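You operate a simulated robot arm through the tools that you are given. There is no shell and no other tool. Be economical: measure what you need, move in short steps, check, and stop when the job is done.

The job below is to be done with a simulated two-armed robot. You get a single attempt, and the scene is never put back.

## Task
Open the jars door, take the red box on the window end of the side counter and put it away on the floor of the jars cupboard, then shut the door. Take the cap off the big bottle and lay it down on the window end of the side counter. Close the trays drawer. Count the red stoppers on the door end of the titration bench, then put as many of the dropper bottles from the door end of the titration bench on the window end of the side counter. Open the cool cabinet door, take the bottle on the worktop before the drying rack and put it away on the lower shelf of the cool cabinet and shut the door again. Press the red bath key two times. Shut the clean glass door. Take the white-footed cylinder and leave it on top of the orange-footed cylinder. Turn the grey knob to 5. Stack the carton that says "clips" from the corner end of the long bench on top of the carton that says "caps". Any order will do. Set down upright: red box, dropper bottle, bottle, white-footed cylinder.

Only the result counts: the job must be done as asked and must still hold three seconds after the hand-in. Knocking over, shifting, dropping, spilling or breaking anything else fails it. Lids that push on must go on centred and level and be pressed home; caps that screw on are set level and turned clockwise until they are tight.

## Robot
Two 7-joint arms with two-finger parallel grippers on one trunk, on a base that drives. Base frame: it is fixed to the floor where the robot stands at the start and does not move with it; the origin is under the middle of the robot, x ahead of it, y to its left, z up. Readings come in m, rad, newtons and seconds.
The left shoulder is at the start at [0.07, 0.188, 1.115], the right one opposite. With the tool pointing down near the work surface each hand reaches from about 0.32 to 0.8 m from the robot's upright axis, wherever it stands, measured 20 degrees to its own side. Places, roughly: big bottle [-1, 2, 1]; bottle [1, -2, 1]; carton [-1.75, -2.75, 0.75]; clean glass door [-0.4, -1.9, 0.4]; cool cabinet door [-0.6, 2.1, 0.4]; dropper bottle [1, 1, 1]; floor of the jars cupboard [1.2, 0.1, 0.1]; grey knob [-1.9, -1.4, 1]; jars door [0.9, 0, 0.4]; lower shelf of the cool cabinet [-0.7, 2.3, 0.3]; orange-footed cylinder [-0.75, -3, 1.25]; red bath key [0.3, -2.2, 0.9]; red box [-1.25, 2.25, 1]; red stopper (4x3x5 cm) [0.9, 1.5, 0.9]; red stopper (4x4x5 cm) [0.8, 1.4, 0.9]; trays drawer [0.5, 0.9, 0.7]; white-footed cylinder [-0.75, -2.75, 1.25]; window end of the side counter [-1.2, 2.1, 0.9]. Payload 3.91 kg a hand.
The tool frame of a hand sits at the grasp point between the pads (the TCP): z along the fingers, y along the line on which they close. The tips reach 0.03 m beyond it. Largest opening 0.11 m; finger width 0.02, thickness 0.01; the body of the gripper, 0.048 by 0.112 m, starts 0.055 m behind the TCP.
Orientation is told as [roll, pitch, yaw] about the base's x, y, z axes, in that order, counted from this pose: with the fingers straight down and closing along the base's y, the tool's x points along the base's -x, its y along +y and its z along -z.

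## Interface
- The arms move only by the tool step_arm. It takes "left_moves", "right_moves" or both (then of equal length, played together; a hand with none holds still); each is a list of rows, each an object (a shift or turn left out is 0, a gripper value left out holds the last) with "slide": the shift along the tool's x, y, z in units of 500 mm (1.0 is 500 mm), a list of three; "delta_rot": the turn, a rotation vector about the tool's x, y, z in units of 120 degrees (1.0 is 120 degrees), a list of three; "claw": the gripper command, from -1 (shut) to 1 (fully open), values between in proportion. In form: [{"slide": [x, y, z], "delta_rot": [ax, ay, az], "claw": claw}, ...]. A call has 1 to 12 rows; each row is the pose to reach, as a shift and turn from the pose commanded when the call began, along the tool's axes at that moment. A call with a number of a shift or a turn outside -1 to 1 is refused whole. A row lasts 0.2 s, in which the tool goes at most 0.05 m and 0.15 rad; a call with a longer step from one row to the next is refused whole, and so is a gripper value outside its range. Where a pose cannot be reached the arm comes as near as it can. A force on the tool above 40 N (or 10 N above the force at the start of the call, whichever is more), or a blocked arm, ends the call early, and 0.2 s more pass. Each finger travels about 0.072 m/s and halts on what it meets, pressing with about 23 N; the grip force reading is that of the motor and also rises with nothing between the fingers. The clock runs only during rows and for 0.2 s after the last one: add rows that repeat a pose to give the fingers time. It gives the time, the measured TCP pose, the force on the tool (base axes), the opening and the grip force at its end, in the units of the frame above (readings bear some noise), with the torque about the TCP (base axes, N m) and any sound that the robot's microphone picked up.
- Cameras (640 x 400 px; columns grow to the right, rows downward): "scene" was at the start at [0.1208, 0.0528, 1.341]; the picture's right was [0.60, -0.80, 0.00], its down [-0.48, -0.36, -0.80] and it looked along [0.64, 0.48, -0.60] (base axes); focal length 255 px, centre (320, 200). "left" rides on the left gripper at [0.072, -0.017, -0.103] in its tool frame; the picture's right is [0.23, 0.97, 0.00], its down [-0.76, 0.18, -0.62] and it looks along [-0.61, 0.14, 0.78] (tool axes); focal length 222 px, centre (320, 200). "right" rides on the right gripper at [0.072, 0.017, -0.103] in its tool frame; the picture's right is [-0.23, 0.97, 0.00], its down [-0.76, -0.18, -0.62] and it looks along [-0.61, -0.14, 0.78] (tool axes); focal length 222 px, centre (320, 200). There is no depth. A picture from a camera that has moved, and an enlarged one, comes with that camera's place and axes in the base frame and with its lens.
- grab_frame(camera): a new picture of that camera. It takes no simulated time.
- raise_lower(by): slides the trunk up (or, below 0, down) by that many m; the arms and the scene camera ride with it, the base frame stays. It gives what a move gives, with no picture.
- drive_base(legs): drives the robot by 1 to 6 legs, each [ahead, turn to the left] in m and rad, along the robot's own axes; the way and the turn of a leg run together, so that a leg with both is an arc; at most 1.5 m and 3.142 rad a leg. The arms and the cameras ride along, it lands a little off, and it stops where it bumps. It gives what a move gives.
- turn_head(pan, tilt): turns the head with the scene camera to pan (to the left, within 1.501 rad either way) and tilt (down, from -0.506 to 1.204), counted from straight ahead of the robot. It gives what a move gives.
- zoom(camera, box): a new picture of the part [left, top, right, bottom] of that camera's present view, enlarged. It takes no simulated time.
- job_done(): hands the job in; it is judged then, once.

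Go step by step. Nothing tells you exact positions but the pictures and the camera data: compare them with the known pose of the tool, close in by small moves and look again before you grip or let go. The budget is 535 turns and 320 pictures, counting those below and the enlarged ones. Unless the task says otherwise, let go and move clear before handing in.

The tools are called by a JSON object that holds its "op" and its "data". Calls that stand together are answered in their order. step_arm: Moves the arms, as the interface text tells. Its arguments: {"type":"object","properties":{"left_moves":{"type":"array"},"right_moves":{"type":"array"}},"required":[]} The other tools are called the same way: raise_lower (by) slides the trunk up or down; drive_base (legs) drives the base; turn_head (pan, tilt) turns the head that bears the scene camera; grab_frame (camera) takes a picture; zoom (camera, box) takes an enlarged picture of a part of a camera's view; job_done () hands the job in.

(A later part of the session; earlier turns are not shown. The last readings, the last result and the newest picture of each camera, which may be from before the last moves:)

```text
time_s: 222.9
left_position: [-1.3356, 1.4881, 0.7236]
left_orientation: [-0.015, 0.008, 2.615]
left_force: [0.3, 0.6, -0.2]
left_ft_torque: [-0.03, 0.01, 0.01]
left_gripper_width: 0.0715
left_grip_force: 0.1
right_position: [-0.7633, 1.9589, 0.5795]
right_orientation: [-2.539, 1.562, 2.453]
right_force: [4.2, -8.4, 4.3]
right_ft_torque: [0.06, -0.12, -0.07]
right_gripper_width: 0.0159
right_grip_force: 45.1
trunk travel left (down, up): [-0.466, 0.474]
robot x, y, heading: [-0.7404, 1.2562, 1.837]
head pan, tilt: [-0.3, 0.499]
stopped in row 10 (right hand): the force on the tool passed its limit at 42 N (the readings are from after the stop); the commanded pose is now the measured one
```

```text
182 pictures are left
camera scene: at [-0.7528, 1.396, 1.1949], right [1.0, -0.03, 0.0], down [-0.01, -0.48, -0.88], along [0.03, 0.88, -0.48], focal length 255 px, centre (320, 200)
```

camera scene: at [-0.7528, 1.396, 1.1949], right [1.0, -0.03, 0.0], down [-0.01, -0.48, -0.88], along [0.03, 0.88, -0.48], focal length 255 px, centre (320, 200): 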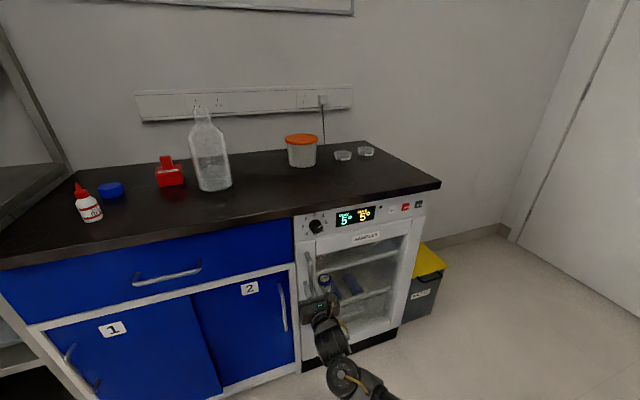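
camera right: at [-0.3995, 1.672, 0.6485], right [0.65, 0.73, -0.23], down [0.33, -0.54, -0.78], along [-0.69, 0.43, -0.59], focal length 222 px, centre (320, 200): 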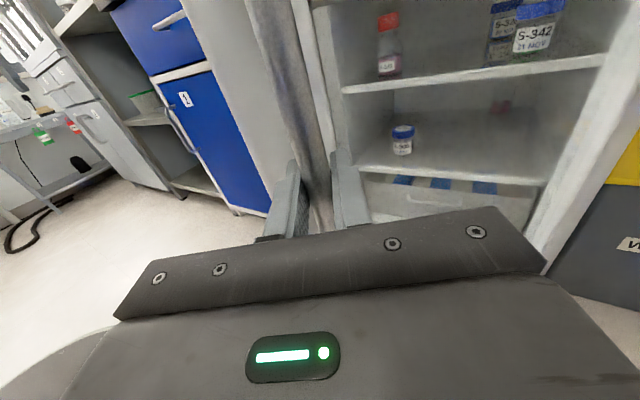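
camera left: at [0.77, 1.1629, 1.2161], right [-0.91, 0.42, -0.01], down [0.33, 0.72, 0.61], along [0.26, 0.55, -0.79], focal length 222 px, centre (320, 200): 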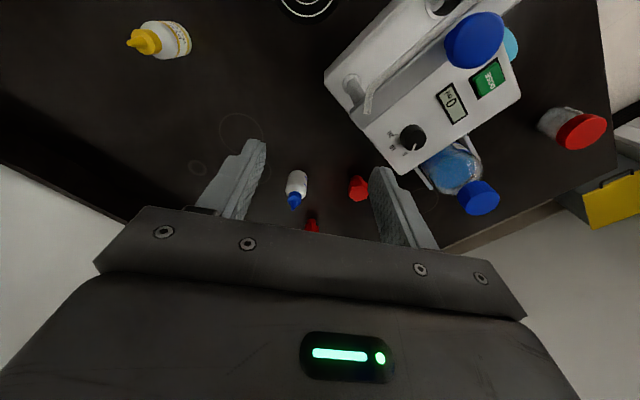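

Door is shut again. Release the handle, back away, then drive to the jars door.

{"op": "step_arm", "data": {"right_moves": [{"claw": -0.4}, {"claw": 0}, {"claw": 0.2}, {"slide": [0, 0, -0.08]}, {"slide": [0, 0, -0.17]}, {"slide": [0, 0, -0.26]}]}}

{"op": "drive_base", "data": {"legs": [[-0.3, 0], [0, -1.571]]}}

{"op": "turn_head", "data": {"pan": -0.3, "tilt": 0.4}}

{"op": "grab_frame", "data": {"camera": "scene"}}

```text
time_s: 224.3
left_position: [-1.336, 1.4878, 0.723]
left_orientation: [-0.016, 0.009, 2.616]
left_force: [-0.1, -1.1, 0.9]
left_ft_torque: [0.0, 0.01, 0.01]
left_gripper_width: 0.0716
left_grip_force: 0.1
right_position: [-0.7284, 1.8353, 0.5788]
right_orientation: [-2.555, 1.563, 2.438]
right_force: [0.1, 0.2, -0.5]
right_ft_torque: [0.01, 0.01, 0.02]
right_gripper_width: 0.0658
right_grip_force: 0.1
trunk travel left (down, up): [-0.466, 0.474]
robot x, y, heading: [-0.7447, 1.2555, 1.844]
head pan, tilt: [-0.3, 0.499]
```

```text
time_s: 230.1
left_position: [-0.464, 1.5726, 0.7239]
left_orientation: [-0.014, 0.009, 1.099]
left_force: [-0.4, -0.1, -0.2]
left_ft_torque: [0.03, 0.03, 0.04]
left_gripper_width: 0.0718
left_grip_force: 0.1
right_position: [-0.0835, 0.9835, 0.5779]
right_orientation: [-2.434, 1.564, 1.041]
right_force: [1.0, -0.5, -1.3]
right_ft_torque: [0.0, -0.01, 0.0]
right_gripper_width: 0.066
right_grip_force: 0.1
trunk travel left (down, up): [-0.466, 0.474]
robot x, y, heading: [-0.661, 0.9687, 0.319]
head pan, tilt: [-0.3, 0.499]
```

```text
time_s: 230.7
left_position: [-0.462, 1.5727, 0.7238]
left_orientation: [-0.016, 0.009, 1.098]
left_force: [0.4, -0.1, 0.2]
left_ft_torque: [0.0, 0.0, -0.01]
left_gripper_width: 0.0716
left_grip_force: 0.1
right_position: [-0.0835, 0.9837, 0.5797]
right_orientation: [-2.477, 1.564, 0.996]
right_force: [-0.1, 0.7, -0.1]
right_ft_torque: [0.04, 0.02, -0.01]
right_gripper_width: 0.0659
right_grip_force: 0.0
trunk travel left (down, up): [-0.466, 0.474]
robot x, y, heading: [-0.6596, 0.9662, 0.326]
head pan, tilt: [-0.3, 0.4]
```

```text
181 pictures are left
camera scene: at [-0.5204, 0.9862, 1.2035], right [0.02, -1.0, 0.0], down [-0.39, -0.01, -0.92], along [0.92, 0.02, -0.39], focal length 255 px, centre (320, 200)
```

scene: 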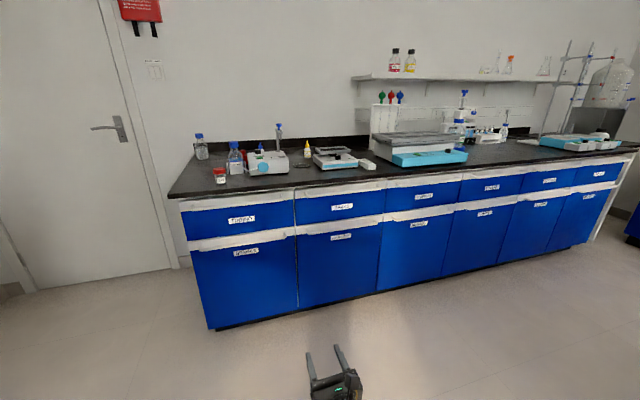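

{"op": "drive_base", "data": {"legs": [[0, -1.267], [1.227, 0], [0, 1.239]]}}

{"op": "turn_head", "data": {"pan": -0.25, "tilt": 0.7}}

{"op": "grab_frame", "data": {"camera": "scene"}}

{"op": "grab_frame", "data": {"camera": "right"}}

```text
time_s: 238.6
left_position: [0.4878, 0.1296, 0.7235]
left_orientation: [-0.019, 0.008, -0.222]
left_force: [0.2, 0.3, 0.4]
left_ft_torque: [-0.04, 0.01, -0.01]
left_gripper_width: 0.0716
left_grip_force: 0.1
right_position: [0.006, -0.3727, 0.5659]
right_orientation: [-0.26, 1.549, 1.896]
right_force: [0.5, -0.2, -0.5]
right_ft_torque: [0.0, 0.01, -0.03]
right_gripper_width: 0.0658
right_grip_force: 0.0
trunk travel left (down, up): [-0.466, 0.474]
robot x, y, heading: [-0.1452, 0.1705, -1.001]
head pan, tilt: [-0.3, 0.4]
stopped in leg 2: the robot was blocked; the commanded pose is now the measured one
```

```text
time_s: 239.4
left_position: [0.4876, 0.1302, 0.7246]
left_orientation: [-0.018, 0.007, -0.224]
left_force: [0.1, -0.6, 0.2]
left_ft_torque: [-0.01, 0.03, 0.02]
left_gripper_width: 0.0714
left_grip_force: 0.1
right_position: [0.0079, -0.3715, 0.5664]
right_orientation: [-0.302, 1.549, 1.857]
right_force: [0.6, -0.8, -0.2]
right_ft_torque: [0.02, 0.01, -0.01]
right_gripper_width: 0.0663
right_grip_force: 0.0
trunk travel left (down, up): [-0.466, 0.474]
robot x, y, heading: [-0.1492, 0.1726, -0.999]
head pan, tilt: [-0.25, 0.7]
```

```text
180 pictures are left
camera scene: at [-0.0919, 0.0518, 1.1767], right [-0.95, -0.32, 0.0], down [-0.2, 0.61, -0.77], along [0.24, -0.73, -0.64], focal length 255 px, centre (320, 200)
```

scene: 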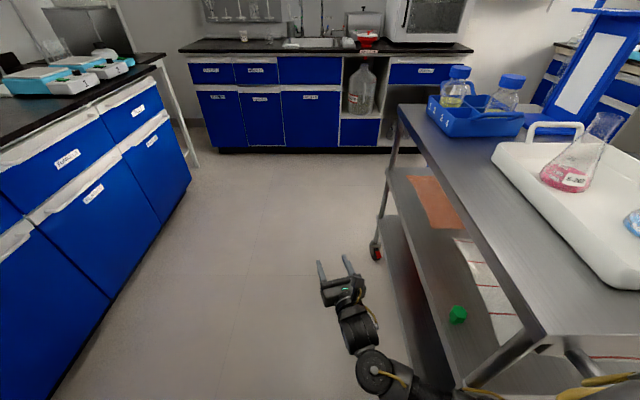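

```text
179 pictures are left
camera right: at [-0.0634, -0.2966, 0.6418], right [-0.81, -0.54, -0.23], down [-0.2, 0.63, -0.75], along [0.55, -0.56, -0.62], focal length 222 px, centre (320, 200)
```

right: 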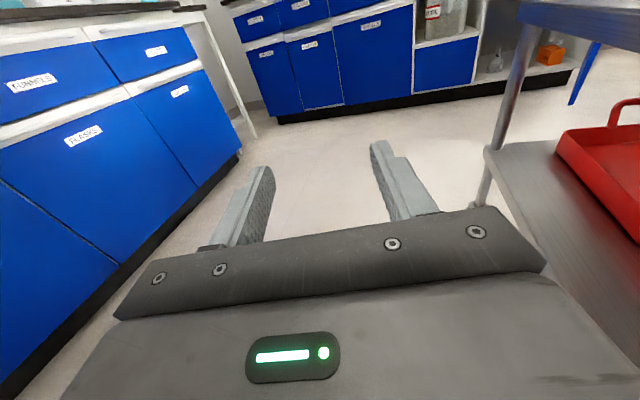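

The right elbow touched the trolley end; comparing views, the trolley has not moved. I back off and turn toward the bench.

{"op": "drive_base", "data": {"legs": [[-0.12, 0], [0, 1.3]]}}

{"op": "turn_head", "data": {"pan": -0.5, "tilt": 0.6}}

{"op": "grab_frame", "data": {"camera": "scene"}}

{"op": "zoom", "data": {"camera": "scene", "box": [220, 110, 460, 260]}}

```text
time_s: 243.8
left_position: [0.0063, 0.8688, 0.7244]
left_orientation: [-0.016, 0.008, 1.071]
left_force: [-0.5, -0.3, 0.0]
left_ft_torque: [0.02, 0.04, -0.03]
left_gripper_width: 0.0717
left_grip_force: 0.0
right_position: [0.3584, 0.2675, 0.5666]
right_orientation: [-0.28, 1.55, -3.111]
right_force: [-0.1, 0.1, 0.3]
right_ft_torque: [-0.01, 0.0, 0.03]
right_gripper_width: 0.066
right_grip_force: 0.2
trunk travel left (down, up): [-0.466, 0.474]
robot x, y, heading: [-0.2091, 0.2677, 0.296]
head pan, tilt: [-0.25, 0.7]
```

```text
time_s: 244.6
left_position: [0.0059, 0.8668, 0.7238]
left_orientation: [-0.016, 0.006, 1.071]
left_force: [0.5, 0.7, -0.2]
left_ft_torque: [-0.02, 0.01, 0.0]
left_gripper_width: 0.0715
left_grip_force: 0.1
right_position: [0.3586, 0.2679, 0.5664]
right_orientation: [-0.276, 1.552, -3.107]
right_force: [-0.4, 0.4, 0.0]
right_ft_torque: [-0.02, -0.03, 0.01]
right_gripper_width: 0.0661
right_grip_force: 0.1
trunk travel left (down, up): [-0.466, 0.474]
robot x, y, heading: [-0.2043, 0.2695, 0.297]
head pan, tilt: [-0.499, 0.6]
```

```text
178 pictures are left
camera scene: at [-0.0739, 0.2666, 1.1853], right [-0.2, -0.98, 0.0], down [-0.55, 0.11, -0.82], along [0.81, -0.17, -0.57], focal length 255 px, centre (320, 200)
```

scene: 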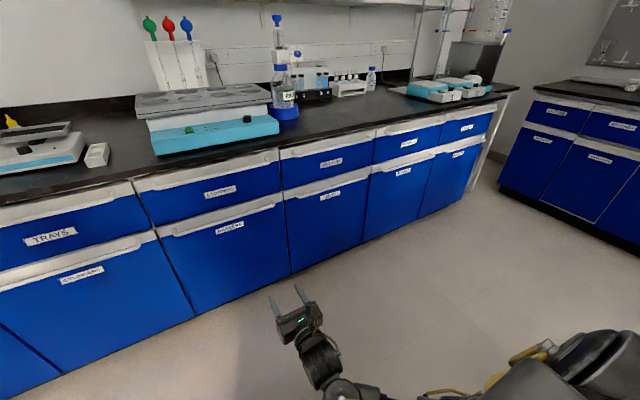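

```text
2.67 times, centred on (340, 185) of scene
camera zoom: at [-0.0739, 0.2666, 1.1853], right [-0.2, -0.98, 0.0], down [-0.55, 0.11, -0.82], along [0.81, -0.17, -0.57], focal length 680 px, centre (267, 240)
```

zoom: 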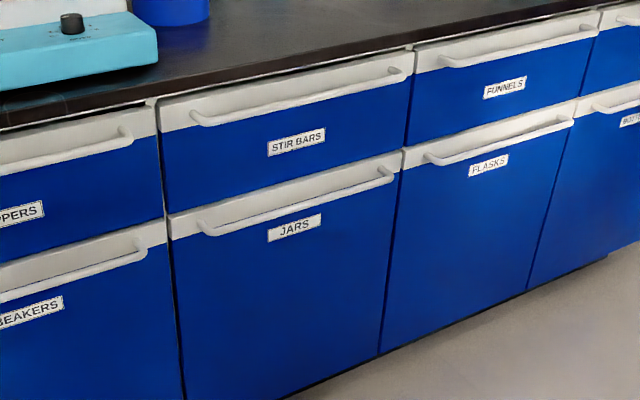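

Jars handle centre ≈ s 0.80, l −0.22, z 0.624. I shift the robot slightly right along the bench.

{"op": "drive_base", "data": {"legs": [[0, -0.5], [0.28, 0], [0, 0.5], [-0.1, 0]]}}

{"op": "step_arm", "data": {"right_moves": [{"delta_rot": [0, 0, -0.07]}, {"delta_rot": [0, 0, -0.14]}, {"delta_rot": [0, 0, -0.21]}, {"delta_rot": [0, 0, -0.28]}, {"delta_rot": [0, 0, -0.35]}, {"delta_rot": [0, 0, -0.42]}, {"delta_rot": [0, 0, -0.49]}, {"delta_rot": [0, 0, -0.56]}, {"delta_rot": [0, 0, -0.63]}, {"delta_rot": [0, 0, -0.7]}, {"delta_rot": [0, 0, -0.75]}]}}

{"op": "grab_frame", "data": {"camera": "right"}}

{"op": "grab_frame", "data": {"camera": "scene"}}

```text
time_s: 250.1
left_position: [0.2002, 0.7787, 0.7231]
left_orientation: [-0.017, 0.007, 1.065]
left_force: [-0.2, 0.0, 0.4]
left_ft_torque: [0.02, -0.02, 0.01]
left_gripper_width: 0.0717
left_grip_force: 0.2
right_position: [0.5499, 0.1777, 0.568]
right_orientation: [-0.308, 1.551, 3.137]
right_force: [0.0, -0.4, 0.3]
right_ft_torque: [-0.01, -0.01, -0.01]
right_gripper_width: 0.0659
right_grip_force: 0.1
trunk travel left (down, up): [-0.466, 0.474]
robot x, y, heading: [-0.0181, 0.1813, 0.295]
head pan, tilt: [-0.499, 0.6]
```

```text
time_s: 252.5
left_position: [0.2014, 0.7783, 0.7239]
left_orientation: [-0.016, 0.007, 1.065]
left_force: [0.4, -0.4, -0.3]
left_ft_torque: [0.0, 0.04, 0.0]
left_gripper_width: 0.0715
left_grip_force: 0.1
right_position: [0.631, 0.1907, 0.4473]
right_orientation: [1.552, 0.036, -1.269]
right_force: [-0.1, -0.4, 0.2]
right_ft_torque: [-0.05, -0.04, 0.02]
right_gripper_width: 0.066
right_grip_force: 0.1
right hand out of reach, approached as far as the arm can: row 3, 4, 5, 6, 7, 8, 9, 10, 11
trunk travel left (down, up): [-0.466, 0.474]
robot x, y, heading: [-0.0137, 0.1826, 0.289]
head pan, tilt: [-0.499, 0.6]
```

```text
176 pictures are left
camera right: at [0.5103, 0.2284, 0.4685], right [0.1, -0.24, 0.97], down [-0.37, -0.91, -0.19], along [0.92, -0.34, -0.18], focal length 222 px, centre (320, 200)
```

right: 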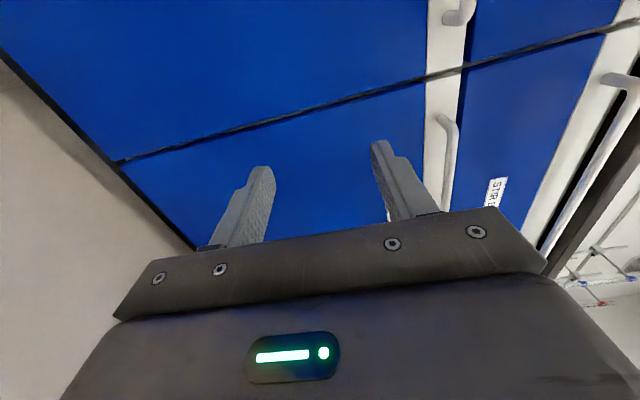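

```text
175 pictures are left
camera scene: at [0.1179, 0.1771, 1.1853], right [-0.21, -0.98, 0.0], down [-0.55, 0.12, -0.82], along [0.81, -0.17, -0.57], focal length 255 px, centre (320, 200)
```

scene: 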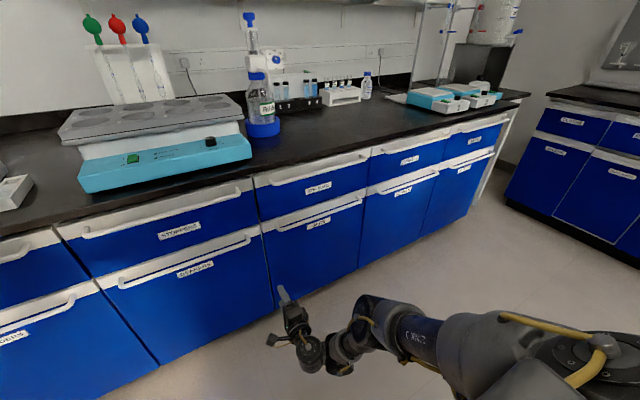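

The roll is right, though near a limit. I test moving to the handle from here.

{"op": "step_arm", "data": {"right_moves": [{"slide": [0, 0.06, -0.04]}, {"slide": [-0.08, 0.12, -0.04]}, {"slide": [-0.16, 0.16, -0.04]}, {"slide": [-0.24, 0.2, -0.04]}]}}

```text
time_s: 253.5
left_position: [0.2019, 0.7779, 0.7246]
left_orientation: [-0.016, 0.006, 1.063]
left_force: [-0.4, -1.0, -0.1]
left_ft_torque: [0.02, 0.01, 0.01]
left_gripper_width: 0.0714
left_grip_force: 0.0
right_position: [0.6977, 0.0487, 0.4941]
right_orientation: [1.551, 0.011, -1.266]
right_force: [1.0, 2.0, 0.1]
right_ft_torque: [0.03, 0.01, -0.05]
right_gripper_width: 0.0662
right_grip_force: 0.1
right hand out of reach, approached as far as the arm can: row 1, 2, 3, 4
trunk travel left (down, up): [-0.466, 0.474]
robot x, y, heading: [-0.017, 0.1845, 0.295]
head pan, tilt: [-0.499, 0.6]
```

Good enough: I use the trunk to reach the handle height (raise 0.13).

{"op": "raise_lower", "data": {"by": 0.13}}

{"op": "grab_frame", "data": {"camera": "right"}}

{"op": "zoom", "data": {"camera": "scene", "box": [220, 170, 420, 320]}}

```text
time_s: 255.1
left_position: [0.2005, 0.7793, 0.8532]
left_orientation: [-0.014, 0.008, 1.064]
left_force: [0.6, -0.2, 0.2]
left_ft_torque: [0.04, 0.02, 0.0]
left_gripper_width: 0.0715
left_grip_force: 0.1
right_position: [0.6993, 0.0498, 0.6258]
right_orientation: [1.551, 0.006, -1.266]
right_force: [0.4, 0.4, -0.5]
right_ft_torque: [0.04, -0.01, 0.02]
right_gripper_width: 0.0659
right_grip_force: 0.1
trunk travel left (down, up): [-0.596, 0.344]
robot x, y, heading: [-0.0165, 0.1809, 0.288]
head pan, tilt: [-0.499, 0.6]
```

```text
174 pictures are left
camera right: at [0.5783, 0.0884, 0.6448], right [0.09, -0.22, 0.97], down [-0.37, -0.91, -0.17], along [0.92, -0.34, -0.16], focal length 222 px, centre (320, 200)
```

right: 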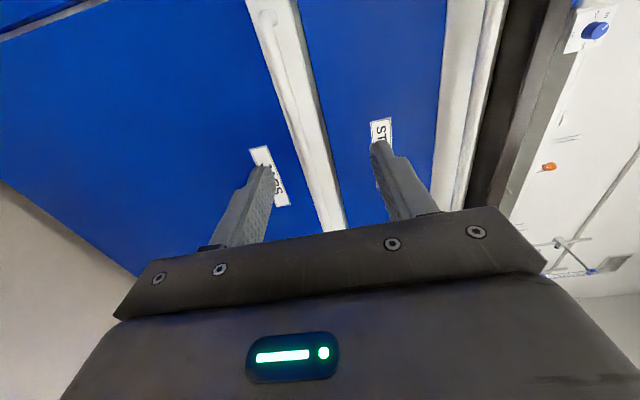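

```text
2.67 times, centred on (320, 245) of scene
camera zoom: at [0.118, 0.1782, 1.3152], right [-0.21, -0.98, 0.0], down [-0.55, 0.12, -0.82], along [0.81, -0.17, -0.57], focal length 680 px, centre (320, 80)
```

zoom: 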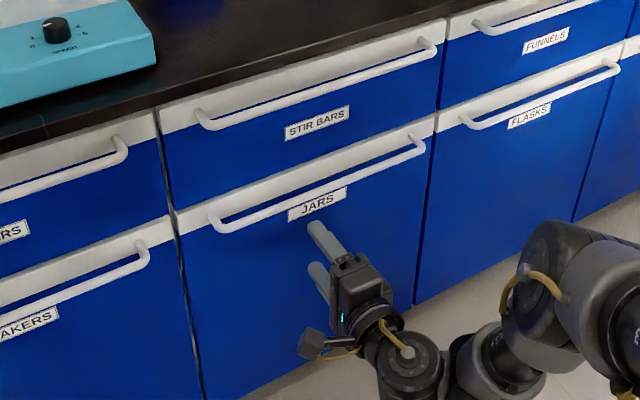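

The bar is ~1.5 cm below the tool axis and ~11 cm ahead. Lower 1.5 cm and drive forward.

{"op": "raise_lower", "data": {"by": -0.015}}

{"op": "drive_base", "data": {"legs": [[0.09, 0]]}}

{"op": "grab_frame", "data": {"camera": "right"}}

```text
time_s: 255.8
left_position: [0.1993, 0.7792, 0.8386]
left_orientation: [-0.017, 0.007, 1.064]
left_force: [-0.6, 0.2, 0.6]
left_ft_torque: [0.02, 0.02, 0.0]
left_gripper_width: 0.0719
left_grip_force: 0.0
right_position: [0.6972, 0.0492, 0.6097]
right_orientation: [1.551, 0.007, -1.267]
right_force: [-0.1, -0.3, -0.1]
right_ft_torque: [0.0, 0.01, 0.04]
right_gripper_width: 0.0661
right_grip_force: 0.0
trunk travel left (down, up): [-0.581, 0.359]
robot x, y, heading: [-0.0185, 0.1826, 0.29]
head pan, tilt: [-0.499, 0.6]
```

```text
time_s: 256.9
left_position: [0.2851, 0.8058, 0.8384]
left_orientation: [-0.015, 0.008, 1.068]
left_force: [0.1, 0.5, 0.0]
left_ft_torque: [-0.03, 0.02, 0.03]
left_gripper_width: 0.0716
left_grip_force: 0.0
right_position: [0.7848, 0.0776, 0.6096]
right_orientation: [1.549, 0.007, -1.264]
right_force: [0.4, -0.6, -0.5]
right_ft_torque: [-0.02, 0.06, -0.02]
right_gripper_width: 0.066
right_grip_force: 0.1
trunk travel left (down, up): [-0.581, 0.359]
robot x, y, heading: [0.0682, 0.2084, 0.294]
head pan, tilt: [-0.499, 0.6]
```

```text
172 pictures are left
camera right: at [0.6644, 0.1156, 0.6293], right [0.09, -0.22, 0.97], down [-0.37, -0.91, -0.17], along [0.93, -0.34, -0.16], focal length 222 px, centre (320, 200)
```

right: 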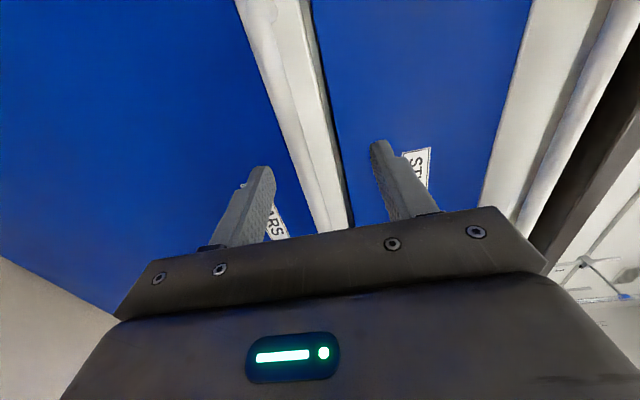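

{"op": "step_arm", "data": {"right_moves": [{"slide": [0, 0, 0.04]}, {"slide": [0, 0, 0.06]}]}}

{"op": "step_arm", "data": {"right_moves": [{"claw": -0.5}, {"claw": -1}, {"claw": -1}, {"claw": -1}]}}

{"op": "grab_frame", "data": {"camera": "right"}}

```text
time_s: 257.4
left_position: [0.2837, 0.8059, 0.8394]
left_orientation: [-0.018, 0.007, 1.069]
left_force: [-0.4, 0.0, 0.2]
left_ft_torque: [0.0, -0.01, -0.01]
left_gripper_width: 0.0716
left_grip_force: 0.2
right_position: [0.8129, 0.0887, 0.6085]
right_orientation: [1.55, 0.008, -1.264]
right_force: [0.1, -0.7, 0.0]
right_ft_torque: [-0.02, -0.01, 0.01]
right_gripper_width: 0.066
right_grip_force: 0.1
trunk travel left (down, up): [-0.581, 0.359]
robot x, y, heading: [0.0688, 0.2083, 0.294]
head pan, tilt: [-0.499, 0.6]
```

```text
time_s: 258.2
left_position: [0.2866, 0.8043, 0.8387]
left_orientation: [-0.014, 0.007, 1.069]
left_force: [0.2, -0.6, -0.1]
left_ft_torque: [0.02, 0.0, 0.01]
left_gripper_width: 0.0715
left_grip_force: 0.1
right_position: [0.8078, 0.0852, 0.5934]
right_orientation: [1.519, -0.005, -1.26]
right_force: [6.5, -6.0, -28.7]
right_ft_torque: [-0.13, 0.54, 0.52]
right_gripper_width: 0.0127
right_grip_force: 23.0
trunk travel left (down, up): [-0.581, 0.359]
robot x, y, heading: [0.0667, 0.21, 0.293]
head pan, tilt: [-0.499, 0.6]
stopped in row 3 (right hand): the force on the tool passed its limit at 44 N (the readings are from after the stop); the commanded pose is now the measured one
```

```text
171 pictures are left
camera right: at [0.6876, 0.1227, 0.6168], right [0.12, -0.2, 0.97], down [-0.37, -0.92, -0.14], along [0.92, -0.34, -0.18], focal length 222 px, centre (320, 200)
```

right: 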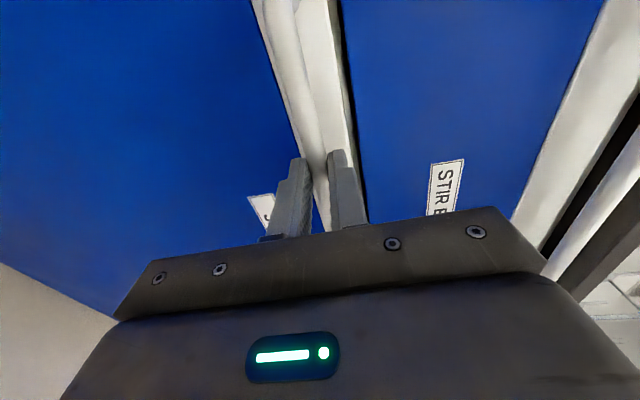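

Gripped; the bar sits a bit lower. Relieve, then pull gently 4 cm back and look.

{"op": "step_arm", "data": {"right_moves": [{"slide": [0, -0.01, 0], "claw": -1}, {"slide": [0, -0.02, 0]}, {"slide": [0, -0.02, 0]}]}}

{"op": "step_arm", "data": {"right_moves": [{"slide": [0, 0, -0.03]}, {"slide": [0, 0, -0.06]}, {"slide": [0, 0, -0.09]}]}}

{"op": "zoom", "data": {"camera": "scene", "box": [180, 130, 460, 300]}}

```text
time_s: 259.0
left_position: [0.2855, 0.8054, 0.8397]
left_orientation: [-0.016, 0.006, 1.068]
left_force: [-0.8, 0.0, 0.1]
left_ft_torque: [-0.03, -0.03, -0.03]
left_gripper_width: 0.0713
left_grip_force: 0.1
right_position: [0.81, 0.0858, 0.5937]
right_orientation: [1.537, 0.002, -1.261]
right_force: [7.1, -6.5, -2.4]
right_ft_torque: [-0.13, 0.02, -0.15]
right_gripper_width: 0.0126
right_grip_force: 44.9
trunk travel left (down, up): [-0.581, 0.359]
robot x, y, heading: [0.0706, 0.2076, 0.289]
head pan, tilt: [-0.499, 0.6]
```

```text
time_s: 259.8
left_position: [0.2853, 0.8037, 0.8399]
left_orientation: [-0.014, 0.005, 1.068]
left_force: [-0.5, -0.2, 0.0]
left_ft_torque: [-0.01, 0.01, 0.0]
left_gripper_width: 0.0716
left_grip_force: 0.1
right_position: [0.7734, 0.0672, 0.5945]
right_orientation: [1.538, 0.002, -1.27]
right_force: [20.5, -29.3, 5.9]
right_ft_torque: [-0.44, -0.27, -0.41]
right_gripper_width: 0.0128
right_grip_force: 44.6
right hand out of reach, approached as far as the arm can: row 3
trunk travel left (down, up): [-0.581, 0.359]
robot x, y, heading: [0.0675, 0.2086, 0.289]
head pan, tilt: [-0.499, 0.6]
```

```text
2.29 times, centred on (320, 215) of scene
camera zoom: at [0.204, 0.2007, 1.3004], right [-0.21, -0.98, 0.0], down [-0.55, 0.12, -0.82], along [0.81, -0.17, -0.57], focal length 583 px, centre (320, 166)
```

zoom: 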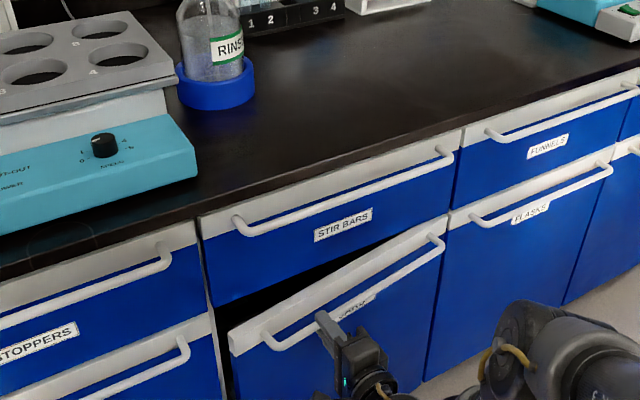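

The door is hinged on the right; its left edge comes out. I keep pulling by backing the base with a slight right turn.

{"op": "drive_base", "data": {"legs": [[-0.05, -0.1], [-0.055, -0.11]]}}

{"op": "grab_frame", "data": {"camera": "scene"}}

```text
time_s: 261.3
left_position: [0.306, 0.7284, 0.841]
left_orientation: [-0.016, 0.005, 0.864]
left_force: [0.1, 0.1, 1.0]
left_ft_torque: [0.01, -0.02, 0.03]
left_gripper_width: 0.0716
left_grip_force: 0.1
right_position: [0.6368, -0.0938, 0.5933]
right_orientation: [1.537, -0.009, -1.476]
right_force: [6.3, 1.0, -6.9]
right_ft_torque: [-0.41, -0.8, 1.01]
right_gripper_width: 0.013
right_grip_force: 45.3
trunk travel left (down, up): [-0.581, 0.359]
robot x, y, heading: [-0.0295, 0.1932, 0.091]
head pan, tilt: [-0.499, 0.6]
stopped in leg 2: the force on the tool passed its limit at 90 N (the readings are from after the stop); the commanded pose is now the measured one
```

```text
169 pictures are left
camera scene: at [0.1048, 0.1542, 1.3002], right [-0.4, -0.92, 0.0], down [-0.52, 0.23, -0.82], along [0.76, -0.33, -0.57], focal length 255 px, centre (320, 200)
```

scene: 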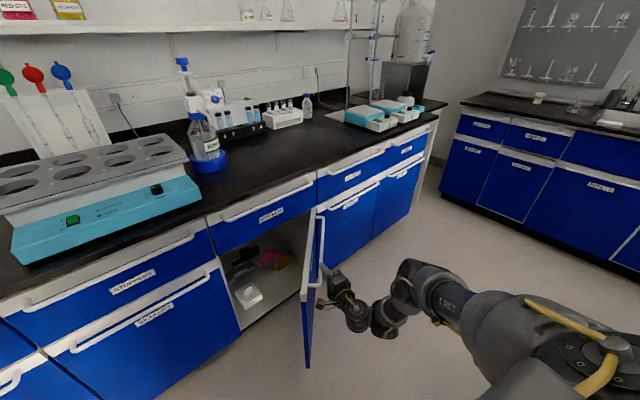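

The door is well open. Release the handle and withdraw.

{"op": "step_arm", "data": {"right_moves": [{"claw": -0.5}, {"claw": 0}, {"claw": 0.2}, {"slide": [0, 0, -0.06]}, {"slide": [0, 0, -0.14]}, {"slide": [0, 0, -0.22]}]}}

{"op": "zoom", "data": {"camera": "scene", "box": [200, 180, 400, 380]}}

```text
time_s: 262.7
left_position: [0.3049, 0.7299, 0.8398]
left_orientation: [-0.017, 0.007, 0.864]
left_force: [0.6, 0.7, 0.8]
left_ft_torque: [0.0, 0.0, 0.0]
left_gripper_width: 0.0714
left_grip_force: 0.1
right_position: [0.5741, -0.1269, 0.5502]
right_orientation: [1.541, -0.007, -1.475]
right_force: [-0.1, -0.3, 0.5]
right_ft_torque: [-0.01, 0.0, -0.01]
right_gripper_width: 0.0659
right_grip_force: 0.0
right hand out of reach, approached as far as the arm can: row 4, 5, 6
trunk travel left (down, up): [-0.581, 0.359]
robot x, y, heading: [-0.026, 0.1883, 0.085]
head pan, tilt: [-0.499, 0.6]
```

```text
2.00 times, centred on (300, 280) of scene
camera zoom: at [0.1042, 0.1574, 1.3003], right [-0.4, -0.92, 0.0], down [-0.52, 0.23, -0.82], along [0.76, -0.33, -0.57], focal length 510 px, centre (360, 40)
```

zoom: 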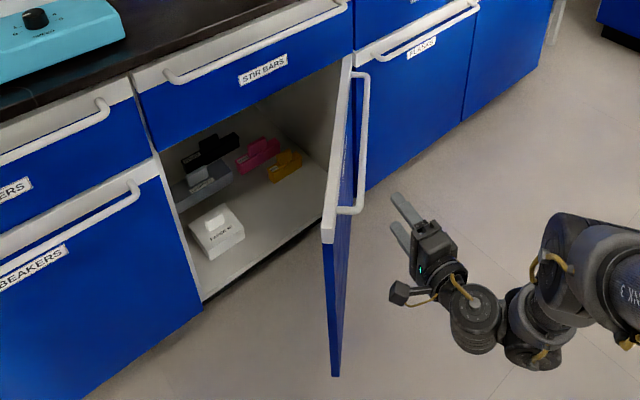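

The door is ~45° open; it needs ≥90°. I back off, roll the tool back to the comfortable posture, and then push the door from inside.

{"op": "drive_base", "data": {"legs": [[-0.2, 0], [0, 0.21]]}}

{"op": "step_arm", "data": {"right_moves": [{"delta_rot": [0, 0, 0.07], "claw": -1}, {"delta_rot": [0, 0, 0.14]}, {"delta_rot": [0, 0, 0.21]}, {"delta_rot": [0, 0, 0.28]}, {"delta_rot": [0, 0, 0.35]}, {"delta_rot": [0, 0, 0.42]}, {"delta_rot": [0, 0, 0.49]}, {"delta_rot": [0, 0, 0.56]}, {"delta_rot": [0, 0, 0.63]}, {"delta_rot": [0, 0, 0.7]}, {"delta_rot": [0, 0, 0.75]}]}}

{"op": "grab_frame", "data": {"camera": "right"}}

```text
time_s: 265.1
left_position: [-0.0152, 0.7702, 0.8392]
left_orientation: [-0.019, 0.006, 1.077]
left_force: [-1.2, 0.2, 0.4]
left_ft_torque: [0.0, -0.02, -0.03]
left_gripper_width: 0.0715
left_grip_force: 0.2
right_position: [0.4286, -0.0111, 0.5503]
right_orientation: [1.538, -0.009, -1.264]
right_force: [-0.8, -0.5, -0.3]
right_ft_torque: [0.0, 0.01, 0.0]
right_gripper_width: 0.0664
right_grip_force: 0.1
trunk travel left (down, up): [-0.581, 0.359]
robot x, y, heading: [-0.2263, 0.1677, 0.302]
head pan, tilt: [-0.499, 0.6]
```

```text
time_s: 267.5
left_position: [-0.0154, 0.7699, 0.8385]
left_orientation: [-0.018, 0.007, 1.076]
left_force: [0.2, -0.4, 0.2]
left_ft_torque: [0.0, 0.0, 0.01]
left_gripper_width: 0.0715
left_grip_force: 0.0
right_position: [0.4269, -0.0107, 0.5489]
right_orientation: [0.198, 1.539, -2.636]
right_force: [-0.2, 0.1, -0.3]
right_ft_torque: [-0.02, 0.01, -0.02]
right_gripper_width: 0.0
right_grip_force: 22.9
trunk travel left (down, up): [-0.581, 0.359]
robot x, y, heading: [-0.2284, 0.1715, 0.301]
head pan, tilt: [-0.499, 0.6]
```

```text
167 pictures are left
camera right: at [0.3365, -0.057, 0.6252], right [0.29, -0.93, -0.22], down [-0.67, -0.03, -0.74], along [0.69, 0.36, -0.63], focal length 222 px, centre (320, 200)
```

right: 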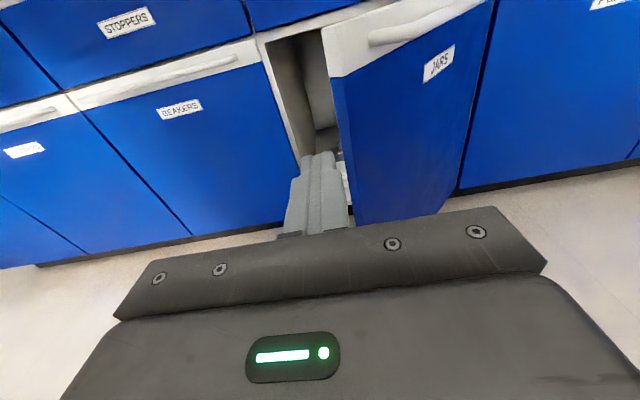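

{"op": "step_arm", "data": {"right_moves": [{"slide": [0, -0.08, 0]}, {"slide": [0, -0.14, 0]}]}}

{"op": "drive_base", "data": {"legs": [[0.25, 0]]}}

{"op": "grab_frame", "data": {"camera": "right"}}

```text
time_s: 268.1
left_position: [-0.0144, 0.769, 0.8396]
left_orientation: [-0.017, 0.007, 1.078]
left_force: [0.2, -0.2, 0.0]
left_ft_torque: [-0.01, 0.01, -0.01]
left_gripper_width: 0.0717
left_grip_force: 0.0
right_position: [0.406, 0.0562, 0.5475]
right_orientation: [0.267, 1.538, -2.567]
right_force: [0.0, 0.7, 0.2]
right_ft_torque: [0.02, 0.01, 0.0]
right_gripper_width: 0.0
right_grip_force: 22.9
trunk travel left (down, up): [-0.581, 0.359]
robot x, y, heading: [-0.2236, 0.1682, 0.304]
head pan, tilt: [-0.499, 0.6]
```

```text
time_s: 269.9
left_position: [0.2289, 0.8449, 0.8389]
left_orientation: [-0.016, 0.008, 1.073]
left_force: [1.0, -0.2, -0.4]
left_ft_torque: [0.02, 0.02, -0.03]
left_gripper_width: 0.0717
left_grip_force: 0.1
right_position: [0.6466, 0.1286, 0.547]
right_orientation: [0.254, 1.538, -2.583]
right_force: [0.7, -0.2, 0.3]
right_ft_torque: [0.02, -0.01, -0.01]
right_gripper_width: 0.0001
right_grip_force: 23.0
trunk travel left (down, up): [-0.581, 0.359]
robot x, y, heading: [0.0147, 0.2441, 0.295]
head pan, tilt: [-0.499, 0.6]
```

```text
166 pictures are left
camera right: at [0.5554, 0.0833, 0.6234], right [0.28, -0.93, -0.22], down [-0.67, -0.03, -0.74], along [0.69, 0.36, -0.63], focal length 222 px, centre (320, 200)
```

right: 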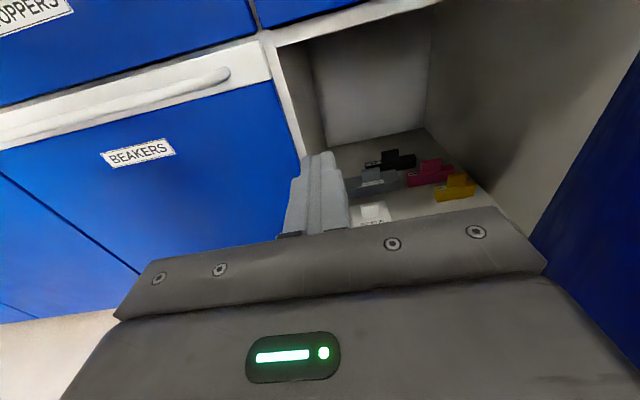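

The hand is inside the door's edge. Sweep right to push it open.

{"op": "step_arm", "data": {"right_moves": [{"slide": [0, 0.08, 0]}, {"slide": [0, 0.16, 0]}, {"slide": [0, 0.24, -0.01]}, {"slide": [0, 0.32, -0.02]}, {"slide": [0, 0.4, -0.03]}, {"slide": [0, 0.48, -0.05]}, {"slide": [0, 0.56, -0.07]}, {"slide": [0, 0.64, -0.09]}, {"slide": [0, 0.72, -0.12]}, {"slide": [0, 0.8, -0.15]}]}}

{"op": "grab_frame", "data": {"camera": "scene"}}

```text
time_s: 272.1
left_position: [0.2283, 0.8437, 0.8386]
left_orientation: [-0.017, 0.008, 1.072]
left_force: [-0.8, -1.2, 0.0]
left_ft_torque: [-0.03, 0.01, -0.01]
left_gripper_width: 0.0717
left_grip_force: 0.2
right_position: [0.6882, -0.2689, 0.5788]
right_orientation: [0.257, 1.54, -2.581]
right_force: [-0.1, 0.7, -0.4]
right_ft_torque: [-0.03, -0.01, -0.03]
right_gripper_width: 0.0
right_grip_force: 23.0
right hand out of reach, approached as far as the arm can: row 9, 10
trunk travel left (down, up): [-0.581, 0.359]
robot x, y, heading: [0.0148, 0.2421, 0.296]
head pan, tilt: [-0.499, 0.6]
```

```text
165 pictures are left
camera scene: at [0.1499, 0.2426, 1.3002], right [-0.2, -0.98, 0.0], down [-0.55, 0.11, -0.83], along [0.81, -0.17, -0.56], focal length 255 px, centre (320, 200)
```

scene: 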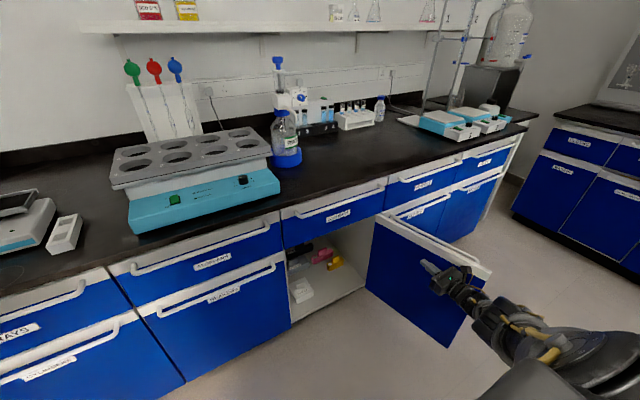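

The door is fully open. I withdraw, raise the trunk, and set the tool pointing down again to fetch the second dropper.

{"op": "drive_base", "data": {"legs": [[-0.25, 0]]}}

{"op": "raise_lower", "data": {"by": 0.28}}

{"op": "step_arm", "data": {"right_moves": [{"slide": [0.04, -0.04, -0.04], "delta_rot": [0, -0.068, 0], "claw": 0.2}, {"slide": [0.08, -0.08, -0.08], "delta_rot": [0, -0.136, 0]}, {"slide": [0.12, -0.12, -0.12], "delta_rot": [0, -0.204, 0]}, {"slide": [0.16, -0.16, -0.16], "delta_rot": [0, -0.272, 0]}, {"slide": [0.2, -0.2, -0.2], "delta_rot": [0, -0.34, 0]}, {"slide": [0.24, -0.22, -0.24], "delta_rot": [0, -0.408, 0]}, {"slide": [0.28, -0.24, -0.28], "delta_rot": [0, -0.476, 0]}, {"slide": [0.32, -0.26, -0.3], "delta_rot": [0, -0.544, 0]}, {"slide": [0.36, -0.28, -0.3], "delta_rot": [0, -0.612, 0]}, {"slide": [0.4, -0.3, -0.3], "delta_rot": [0, -0.68, 0]}, {"slide": [0.44, -0.3, -0.3], "delta_rot": [0, -0.748, 0]}]}}

```text
time_s: 273.9
left_position: [-0.0093, 0.7708, 0.8383]
left_orientation: [-0.018, 0.006, 1.076]
left_force: [-0.8, -0.1, -0.5]
left_ft_torque: [0.03, -0.03, 0.0]
left_gripper_width: 0.0716
left_grip_force: 0.0
right_position: [0.4537, -0.3408, 0.5784]
right_orientation: [0.271, 1.539, -2.564]
right_force: [-0.5, 0.0, -0.5]
right_ft_torque: [0.01, 0.01, 0.01]
right_gripper_width: 0.0
right_grip_force: 22.7
trunk travel left (down, up): [-0.581, 0.359]
robot x, y, heading: [-0.219, 0.1727, 0.303]
head pan, tilt: [-0.499, 0.6]
```

```text
time_s: 276.8
left_position: [-0.008, 0.772, 1.119]
left_orientation: [-0.018, 0.006, 1.076]
left_force: [-1.1, 0.6, 0.5]
left_ft_torque: [0.02, 0.01, -0.01]
left_gripper_width: 0.0715
left_grip_force: 0.0
right_position: [0.4547, -0.3402, 0.8589]
right_orientation: [0.26, 1.538, -2.576]
right_force: [-0.3, -0.3, -0.3]
right_ft_torque: [-0.01, 0.01, 0.01]
right_gripper_width: 0.0001
right_grip_force: 23.4
trunk travel left (down, up): [-0.861, 0.079]
robot x, y, heading: [-0.2188, 0.1715, 0.301]
head pan, tilt: [-0.499, 0.6]
```

```text
time_s: 279.2
left_position: [-0.0071, 0.7736, 1.1177]
left_orientation: [-0.017, 0.009, 1.076]
left_force: [-0.1, 0.1, 0.1]
left_ft_torque: [-0.03, 0.01, 0.0]
left_gripper_width: 0.0718
left_grip_force: 0.0
right_position: [0.2736, -0.2352, 1.0821]
right_orientation: [0.01, -0.03, -2.835]
right_force: [-0.2, 0.9, 0.0]
right_ft_torque: [-0.02, 0.05, -0.01]
right_gripper_width: 0.066
right_grip_force: 0.1
trunk travel left (down, up): [-0.861, 0.079]
robot x, y, heading: [-0.2207, 0.1706, 0.302]
head pan, tilt: [-0.499, 0.6]
```

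{"op": "step_arm", "data": {"right_moves": [{"slide": [0, 0, -0.09]}, {"slide": [0, 0, -0.16]}]}}

{"op": "drive_base", "data": {"legs": [[0, 0.71], [0.82, 0], [0, -0.274]]}}

{"op": "grab_frame", "data": {"camera": "right"}}

{"op": "turn_head", "data": {"pan": 0.0, "tilt": 0.7}}

{"op": "grab_frame", "data": {"camera": "scene"}}

```text
time_s: 279.8
left_position: [-0.0076, 0.7732, 1.1182]
left_orientation: [-0.018, 0.009, 1.075]
left_force: [0.4, 0.3, 0.2]
left_ft_torque: [-0.05, 0.0, -0.02]
left_gripper_width: 0.0716
left_grip_force: 0.1
right_position: [0.2742, -0.2325, 1.164]
right_orientation: [0.01, -0.027, -2.835]
right_force: [-0.3, -0.1, 0.2]
right_ft_torque: [-0.05, -0.01, 0.03]
right_gripper_width: 0.0662
right_grip_force: 0.1
trunk travel left (down, up): [-0.861, 0.079]
robot x, y, heading: [-0.2209, 0.1739, 0.298]
head pan, tilt: [-0.499, 0.6]
```

```text
time_s: 286.9
left_position: [0.1494, 1.4945, 1.1184]
left_orientation: [-0.018, 0.006, 1.521]
left_force: [0.1, -1.0, -0.3]
left_ft_torque: [0.02, 0.0, 0.0]
left_gripper_width: 0.0717
left_grip_force: 0.1
right_position: [0.8402, 0.7075, 1.1617]
right_orientation: [0.008, -0.027, -2.386]
right_force: [0.0, 0.0, -0.8]
right_ft_torque: [0.0, -0.01, 0.04]
right_gripper_width: 0.0659
right_grip_force: 0.2
trunk travel left (down, up): [-0.861, 0.079]
robot x, y, heading: [0.2155, 0.8592, 0.747]
head pan, tilt: [-0.499, 0.6]
```

```text
164 pictures are left
camera right: at [0.9062, 0.7481, 1.2642], right [0.5, -0.87, 0.01], down [-0.67, -0.38, 0.64], along [-0.55, -0.33, -0.77], focal length 222 px, centre (320, 200)
```

right: 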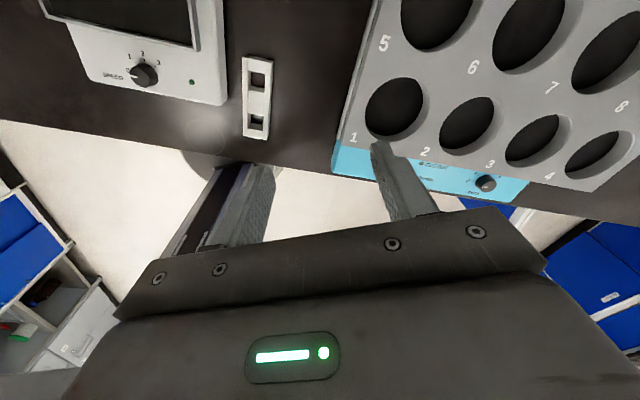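

```text
time_s: 287.8
left_position: [0.1482, 1.4936, 1.1193]
left_orientation: [-0.017, 0.008, 1.522]
left_force: [-0.3, 0.2, 0.4]
left_ft_torque: [-0.01, -0.03, -0.01]
left_gripper_width: 0.0713
left_grip_force: 0.1
right_position: [0.8398, 0.7069, 1.1608]
right_orientation: [0.008, -0.026, -2.388]
right_force: [0.7, 0.6, -0.6]
right_ft_torque: [-0.01, -0.01, -0.01]
right_gripper_width: 0.066
right_grip_force: 0.0
trunk travel left (down, up): [-0.861, 0.079]
robot x, y, heading: [0.2177, 0.86, 0.748]
head pan, tilt: [0.0, 0.7]
```

```text
163 pictures are left
camera scene: at [0.3165, 0.9525, 1.5717], right [0.68, -0.73, 0.0], down [-0.47, -0.44, -0.77], along [0.56, 0.52, -0.64], focal length 255 px, centre (320, 200)
```

scene: 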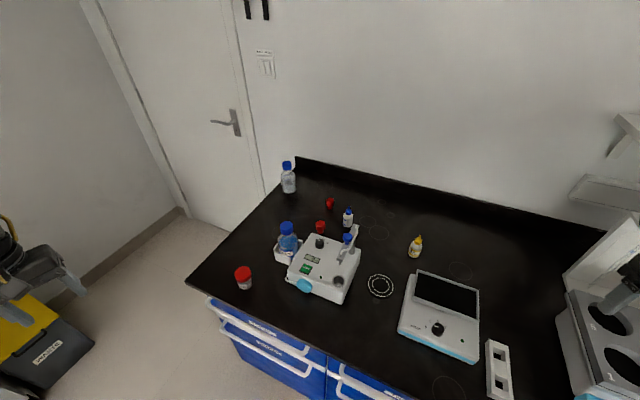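

Yellow dropper at ≈(0.936,1.089). Move above it.

{"op": "step_arm", "data": {"right_moves": [{"slide": [0.074, -0.048, 0]}, {"slide": [0.148, -0.095, 0]}, {"slide": [0.221, -0.143, 0]}, {"slide": [0.295, -0.19, 0]}, {"slide": [0.369, -0.238, 0]}, {"slide": [0.443, -0.285, 0]}, {"slide": [0.516, -0.333, 0]}, {"slide": [0.59, -0.38, 0]}, {"slide": [0.664, -0.428, 0]}, {"slide": [0.664, -0.428, 0.09]}, {"slide": [0.664, -0.428, 0.16]}]}}

{"op": "grab_frame", "data": {"camera": "right"}}

```text
time_s: 290.2
left_position: [0.1488, 1.4936, 1.1186]
left_orientation: [-0.016, 0.008, 1.522]
left_force: [-0.6, -0.1, -0.9]
left_ft_torque: [0.01, 0.05, 0.02]
left_gripper_width: 0.0713
left_grip_force: 0.1
right_position: [0.8935, 0.9924, 1.114]
right_orientation: [0.005, -0.022, -2.388]
right_force: [-0.7, 0.0, -0.1]
right_ft_torque: [0.01, 0.01, -0.01]
right_gripper_width: 0.0659
right_grip_force: 0.0
right hand out of reach, approached as far as the arm can: row 7, 8, 9, 10, 11
trunk travel left (down, up): [-0.861, 0.079]
robot x, y, heading: [0.2145, 0.8614, 0.745]
head pan, tilt: [0.0, 0.7]
```

```text
162 pictures are left
camera right: at [0.9587, 1.0316, 1.217], right [0.5, -0.87, 0.01], down [-0.67, -0.38, 0.64], along [-0.55, -0.33, -0.77], focal length 222 px, centre (320, 200)
```

right: 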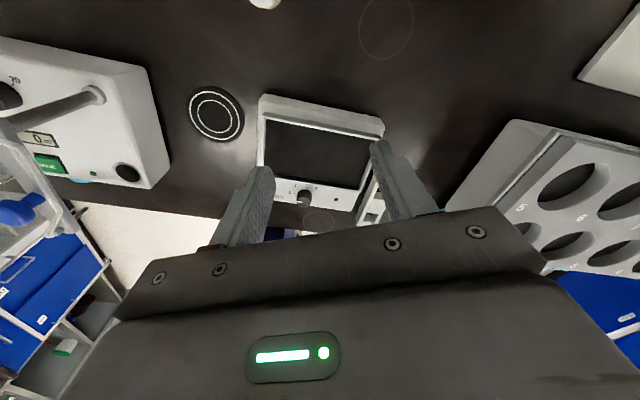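

Reach ends ~10 cm short; I tilt the tool 35° forward to extend, and move over the bottle.

{"op": "step_arm", "data": {"right_moves": [{"delta_rot": [0, 0.058, 0]}, {"delta_rot": [0, 0.116, 0]}, {"slide": [0.05, -0.02, 0], "delta_rot": [0, 0.174, 0]}, {"slide": [0.1, -0.04, 0], "delta_rot": [0, 0.232, 0]}, {"slide": [0.15, -0.06, 0], "delta_rot": [0, 0.29, 0]}, {"slide": [0.194, -0.083, 0], "delta_rot": [0, 0.29, 0]}, {"slide": [0.194, -0.083, 0.06], "delta_rot": [0, 0.29, 0]}]}}

{"op": "grab_frame", "data": {"camera": "right"}}

{"op": "grab_frame", "data": {"camera": "scene"}}

```text
time_s: 291.8
left_position: [0.1501, 1.4922, 1.1184]
left_orientation: [-0.018, 0.006, 1.521]
left_force: [0.3, 0.2, -0.1]
left_ft_torque: [0.01, 0.0, 0.03]
left_gripper_width: 0.0716
left_grip_force: 0.0
right_position: [0.9363, 1.0722, 1.0954]
right_orientation: [0.009, 0.583, -2.385]
right_force: [-0.5, -0.1, 1.3]
right_ft_torque: [0.01, 0.0, -0.03]
right_gripper_width: 0.0661
right_grip_force: 0.0
right hand out of reach, approached as far as the arm can: row 6, 7
trunk travel left (down, up): [-0.861, 0.079]
robot x, y, heading: [0.219, 0.8586, 0.746]
head pan, tilt: [0.0, 0.7]
```

```text
161 pictures are left
camera right: at [0.9506, 1.0631, 1.2223], right [0.53, -0.84, -0.12], down [-0.84, -0.54, 0.1], along [-0.15, 0.05, -0.99], focal length 222 px, centre (320, 200)
```

right: 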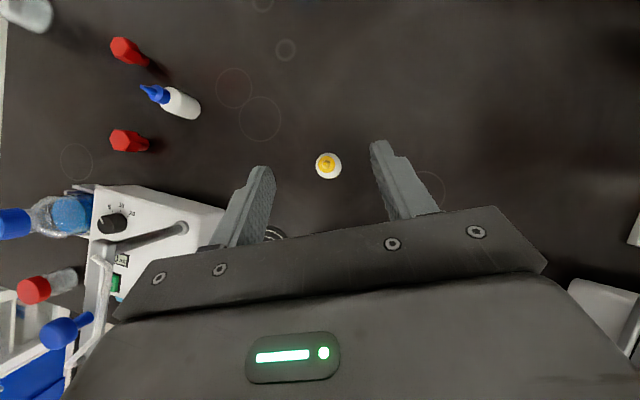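

```text
160 pictures are left
camera scene: at [0.3163, 0.9523, 1.5717], right [0.68, -0.73, 0.0], down [-0.47, -0.44, -0.77], along [0.56, 0.52, -0.64], focal length 255 px, centre (320, 200)
```

scene: 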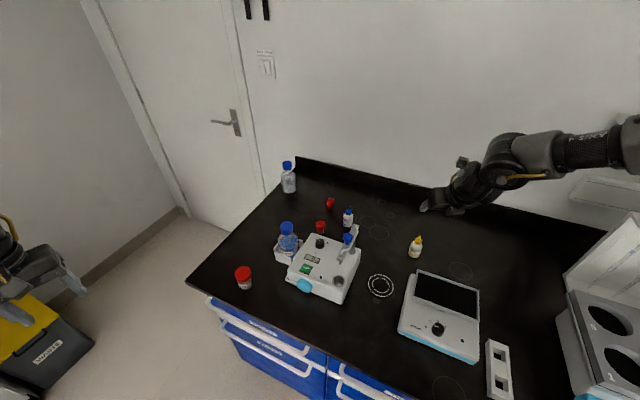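

{"op": "step_arm", "data": {"right_moves": [{"slide": [-0.033, -0.0126, 0.065]}, {"slide": [-0.065, -0.0126, 0.13]}, {"slide": [-0.098, -0.0126, 0.195]}, {"slide": [-0.13, -0.0126, 0.26]}, {"slide": [-0.163, -0.0126, 0.325]}]}}

{"op": "grab_frame", "data": {"camera": "right"}}

```text
time_s: 293.0
left_position: [0.1483, 1.4945, 1.1192]
left_orientation: [-0.018, 0.008, 1.523]
left_force: [0.5, -0.4, 0.7]
left_ft_torque: [-0.02, 0.02, -0.03]
left_gripper_width: 0.0717
left_grip_force: 0.1
right_position: [0.9264, 1.0161, 1.0383]
right_orientation: [0.01, 0.582, -2.382]
right_force: [-0.4, 0.2, 0.3]
right_ft_torque: [-0.01, 0.01, 0.0]
right_gripper_width: 0.0662
right_grip_force: 0.0
right hand out of reach, approached as far as the arm can: row 1, 2, 3, 4, 5
trunk travel left (down, up): [-0.861, 0.079]
robot x, y, heading: [0.2127, 0.8621, 0.749]
head pan, tilt: [0.0, 0.7]
```

```text
159 pictures are left
camera right: at [0.9411, 1.0088, 1.165], right [0.53, -0.84, -0.12], down [-0.84, -0.54, 0.1], along [-0.15, 0.04, -0.99], focal length 222 px, centre (320, 200)
```

right: 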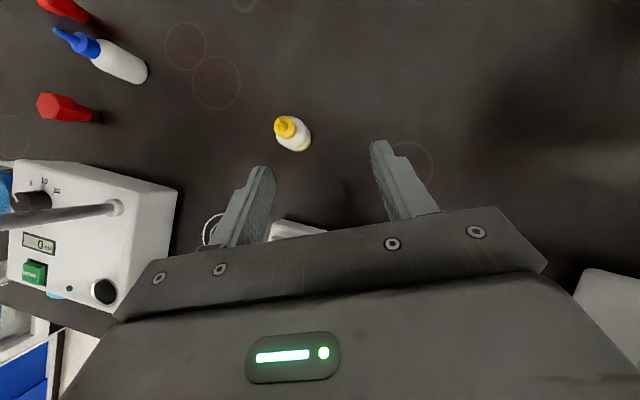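

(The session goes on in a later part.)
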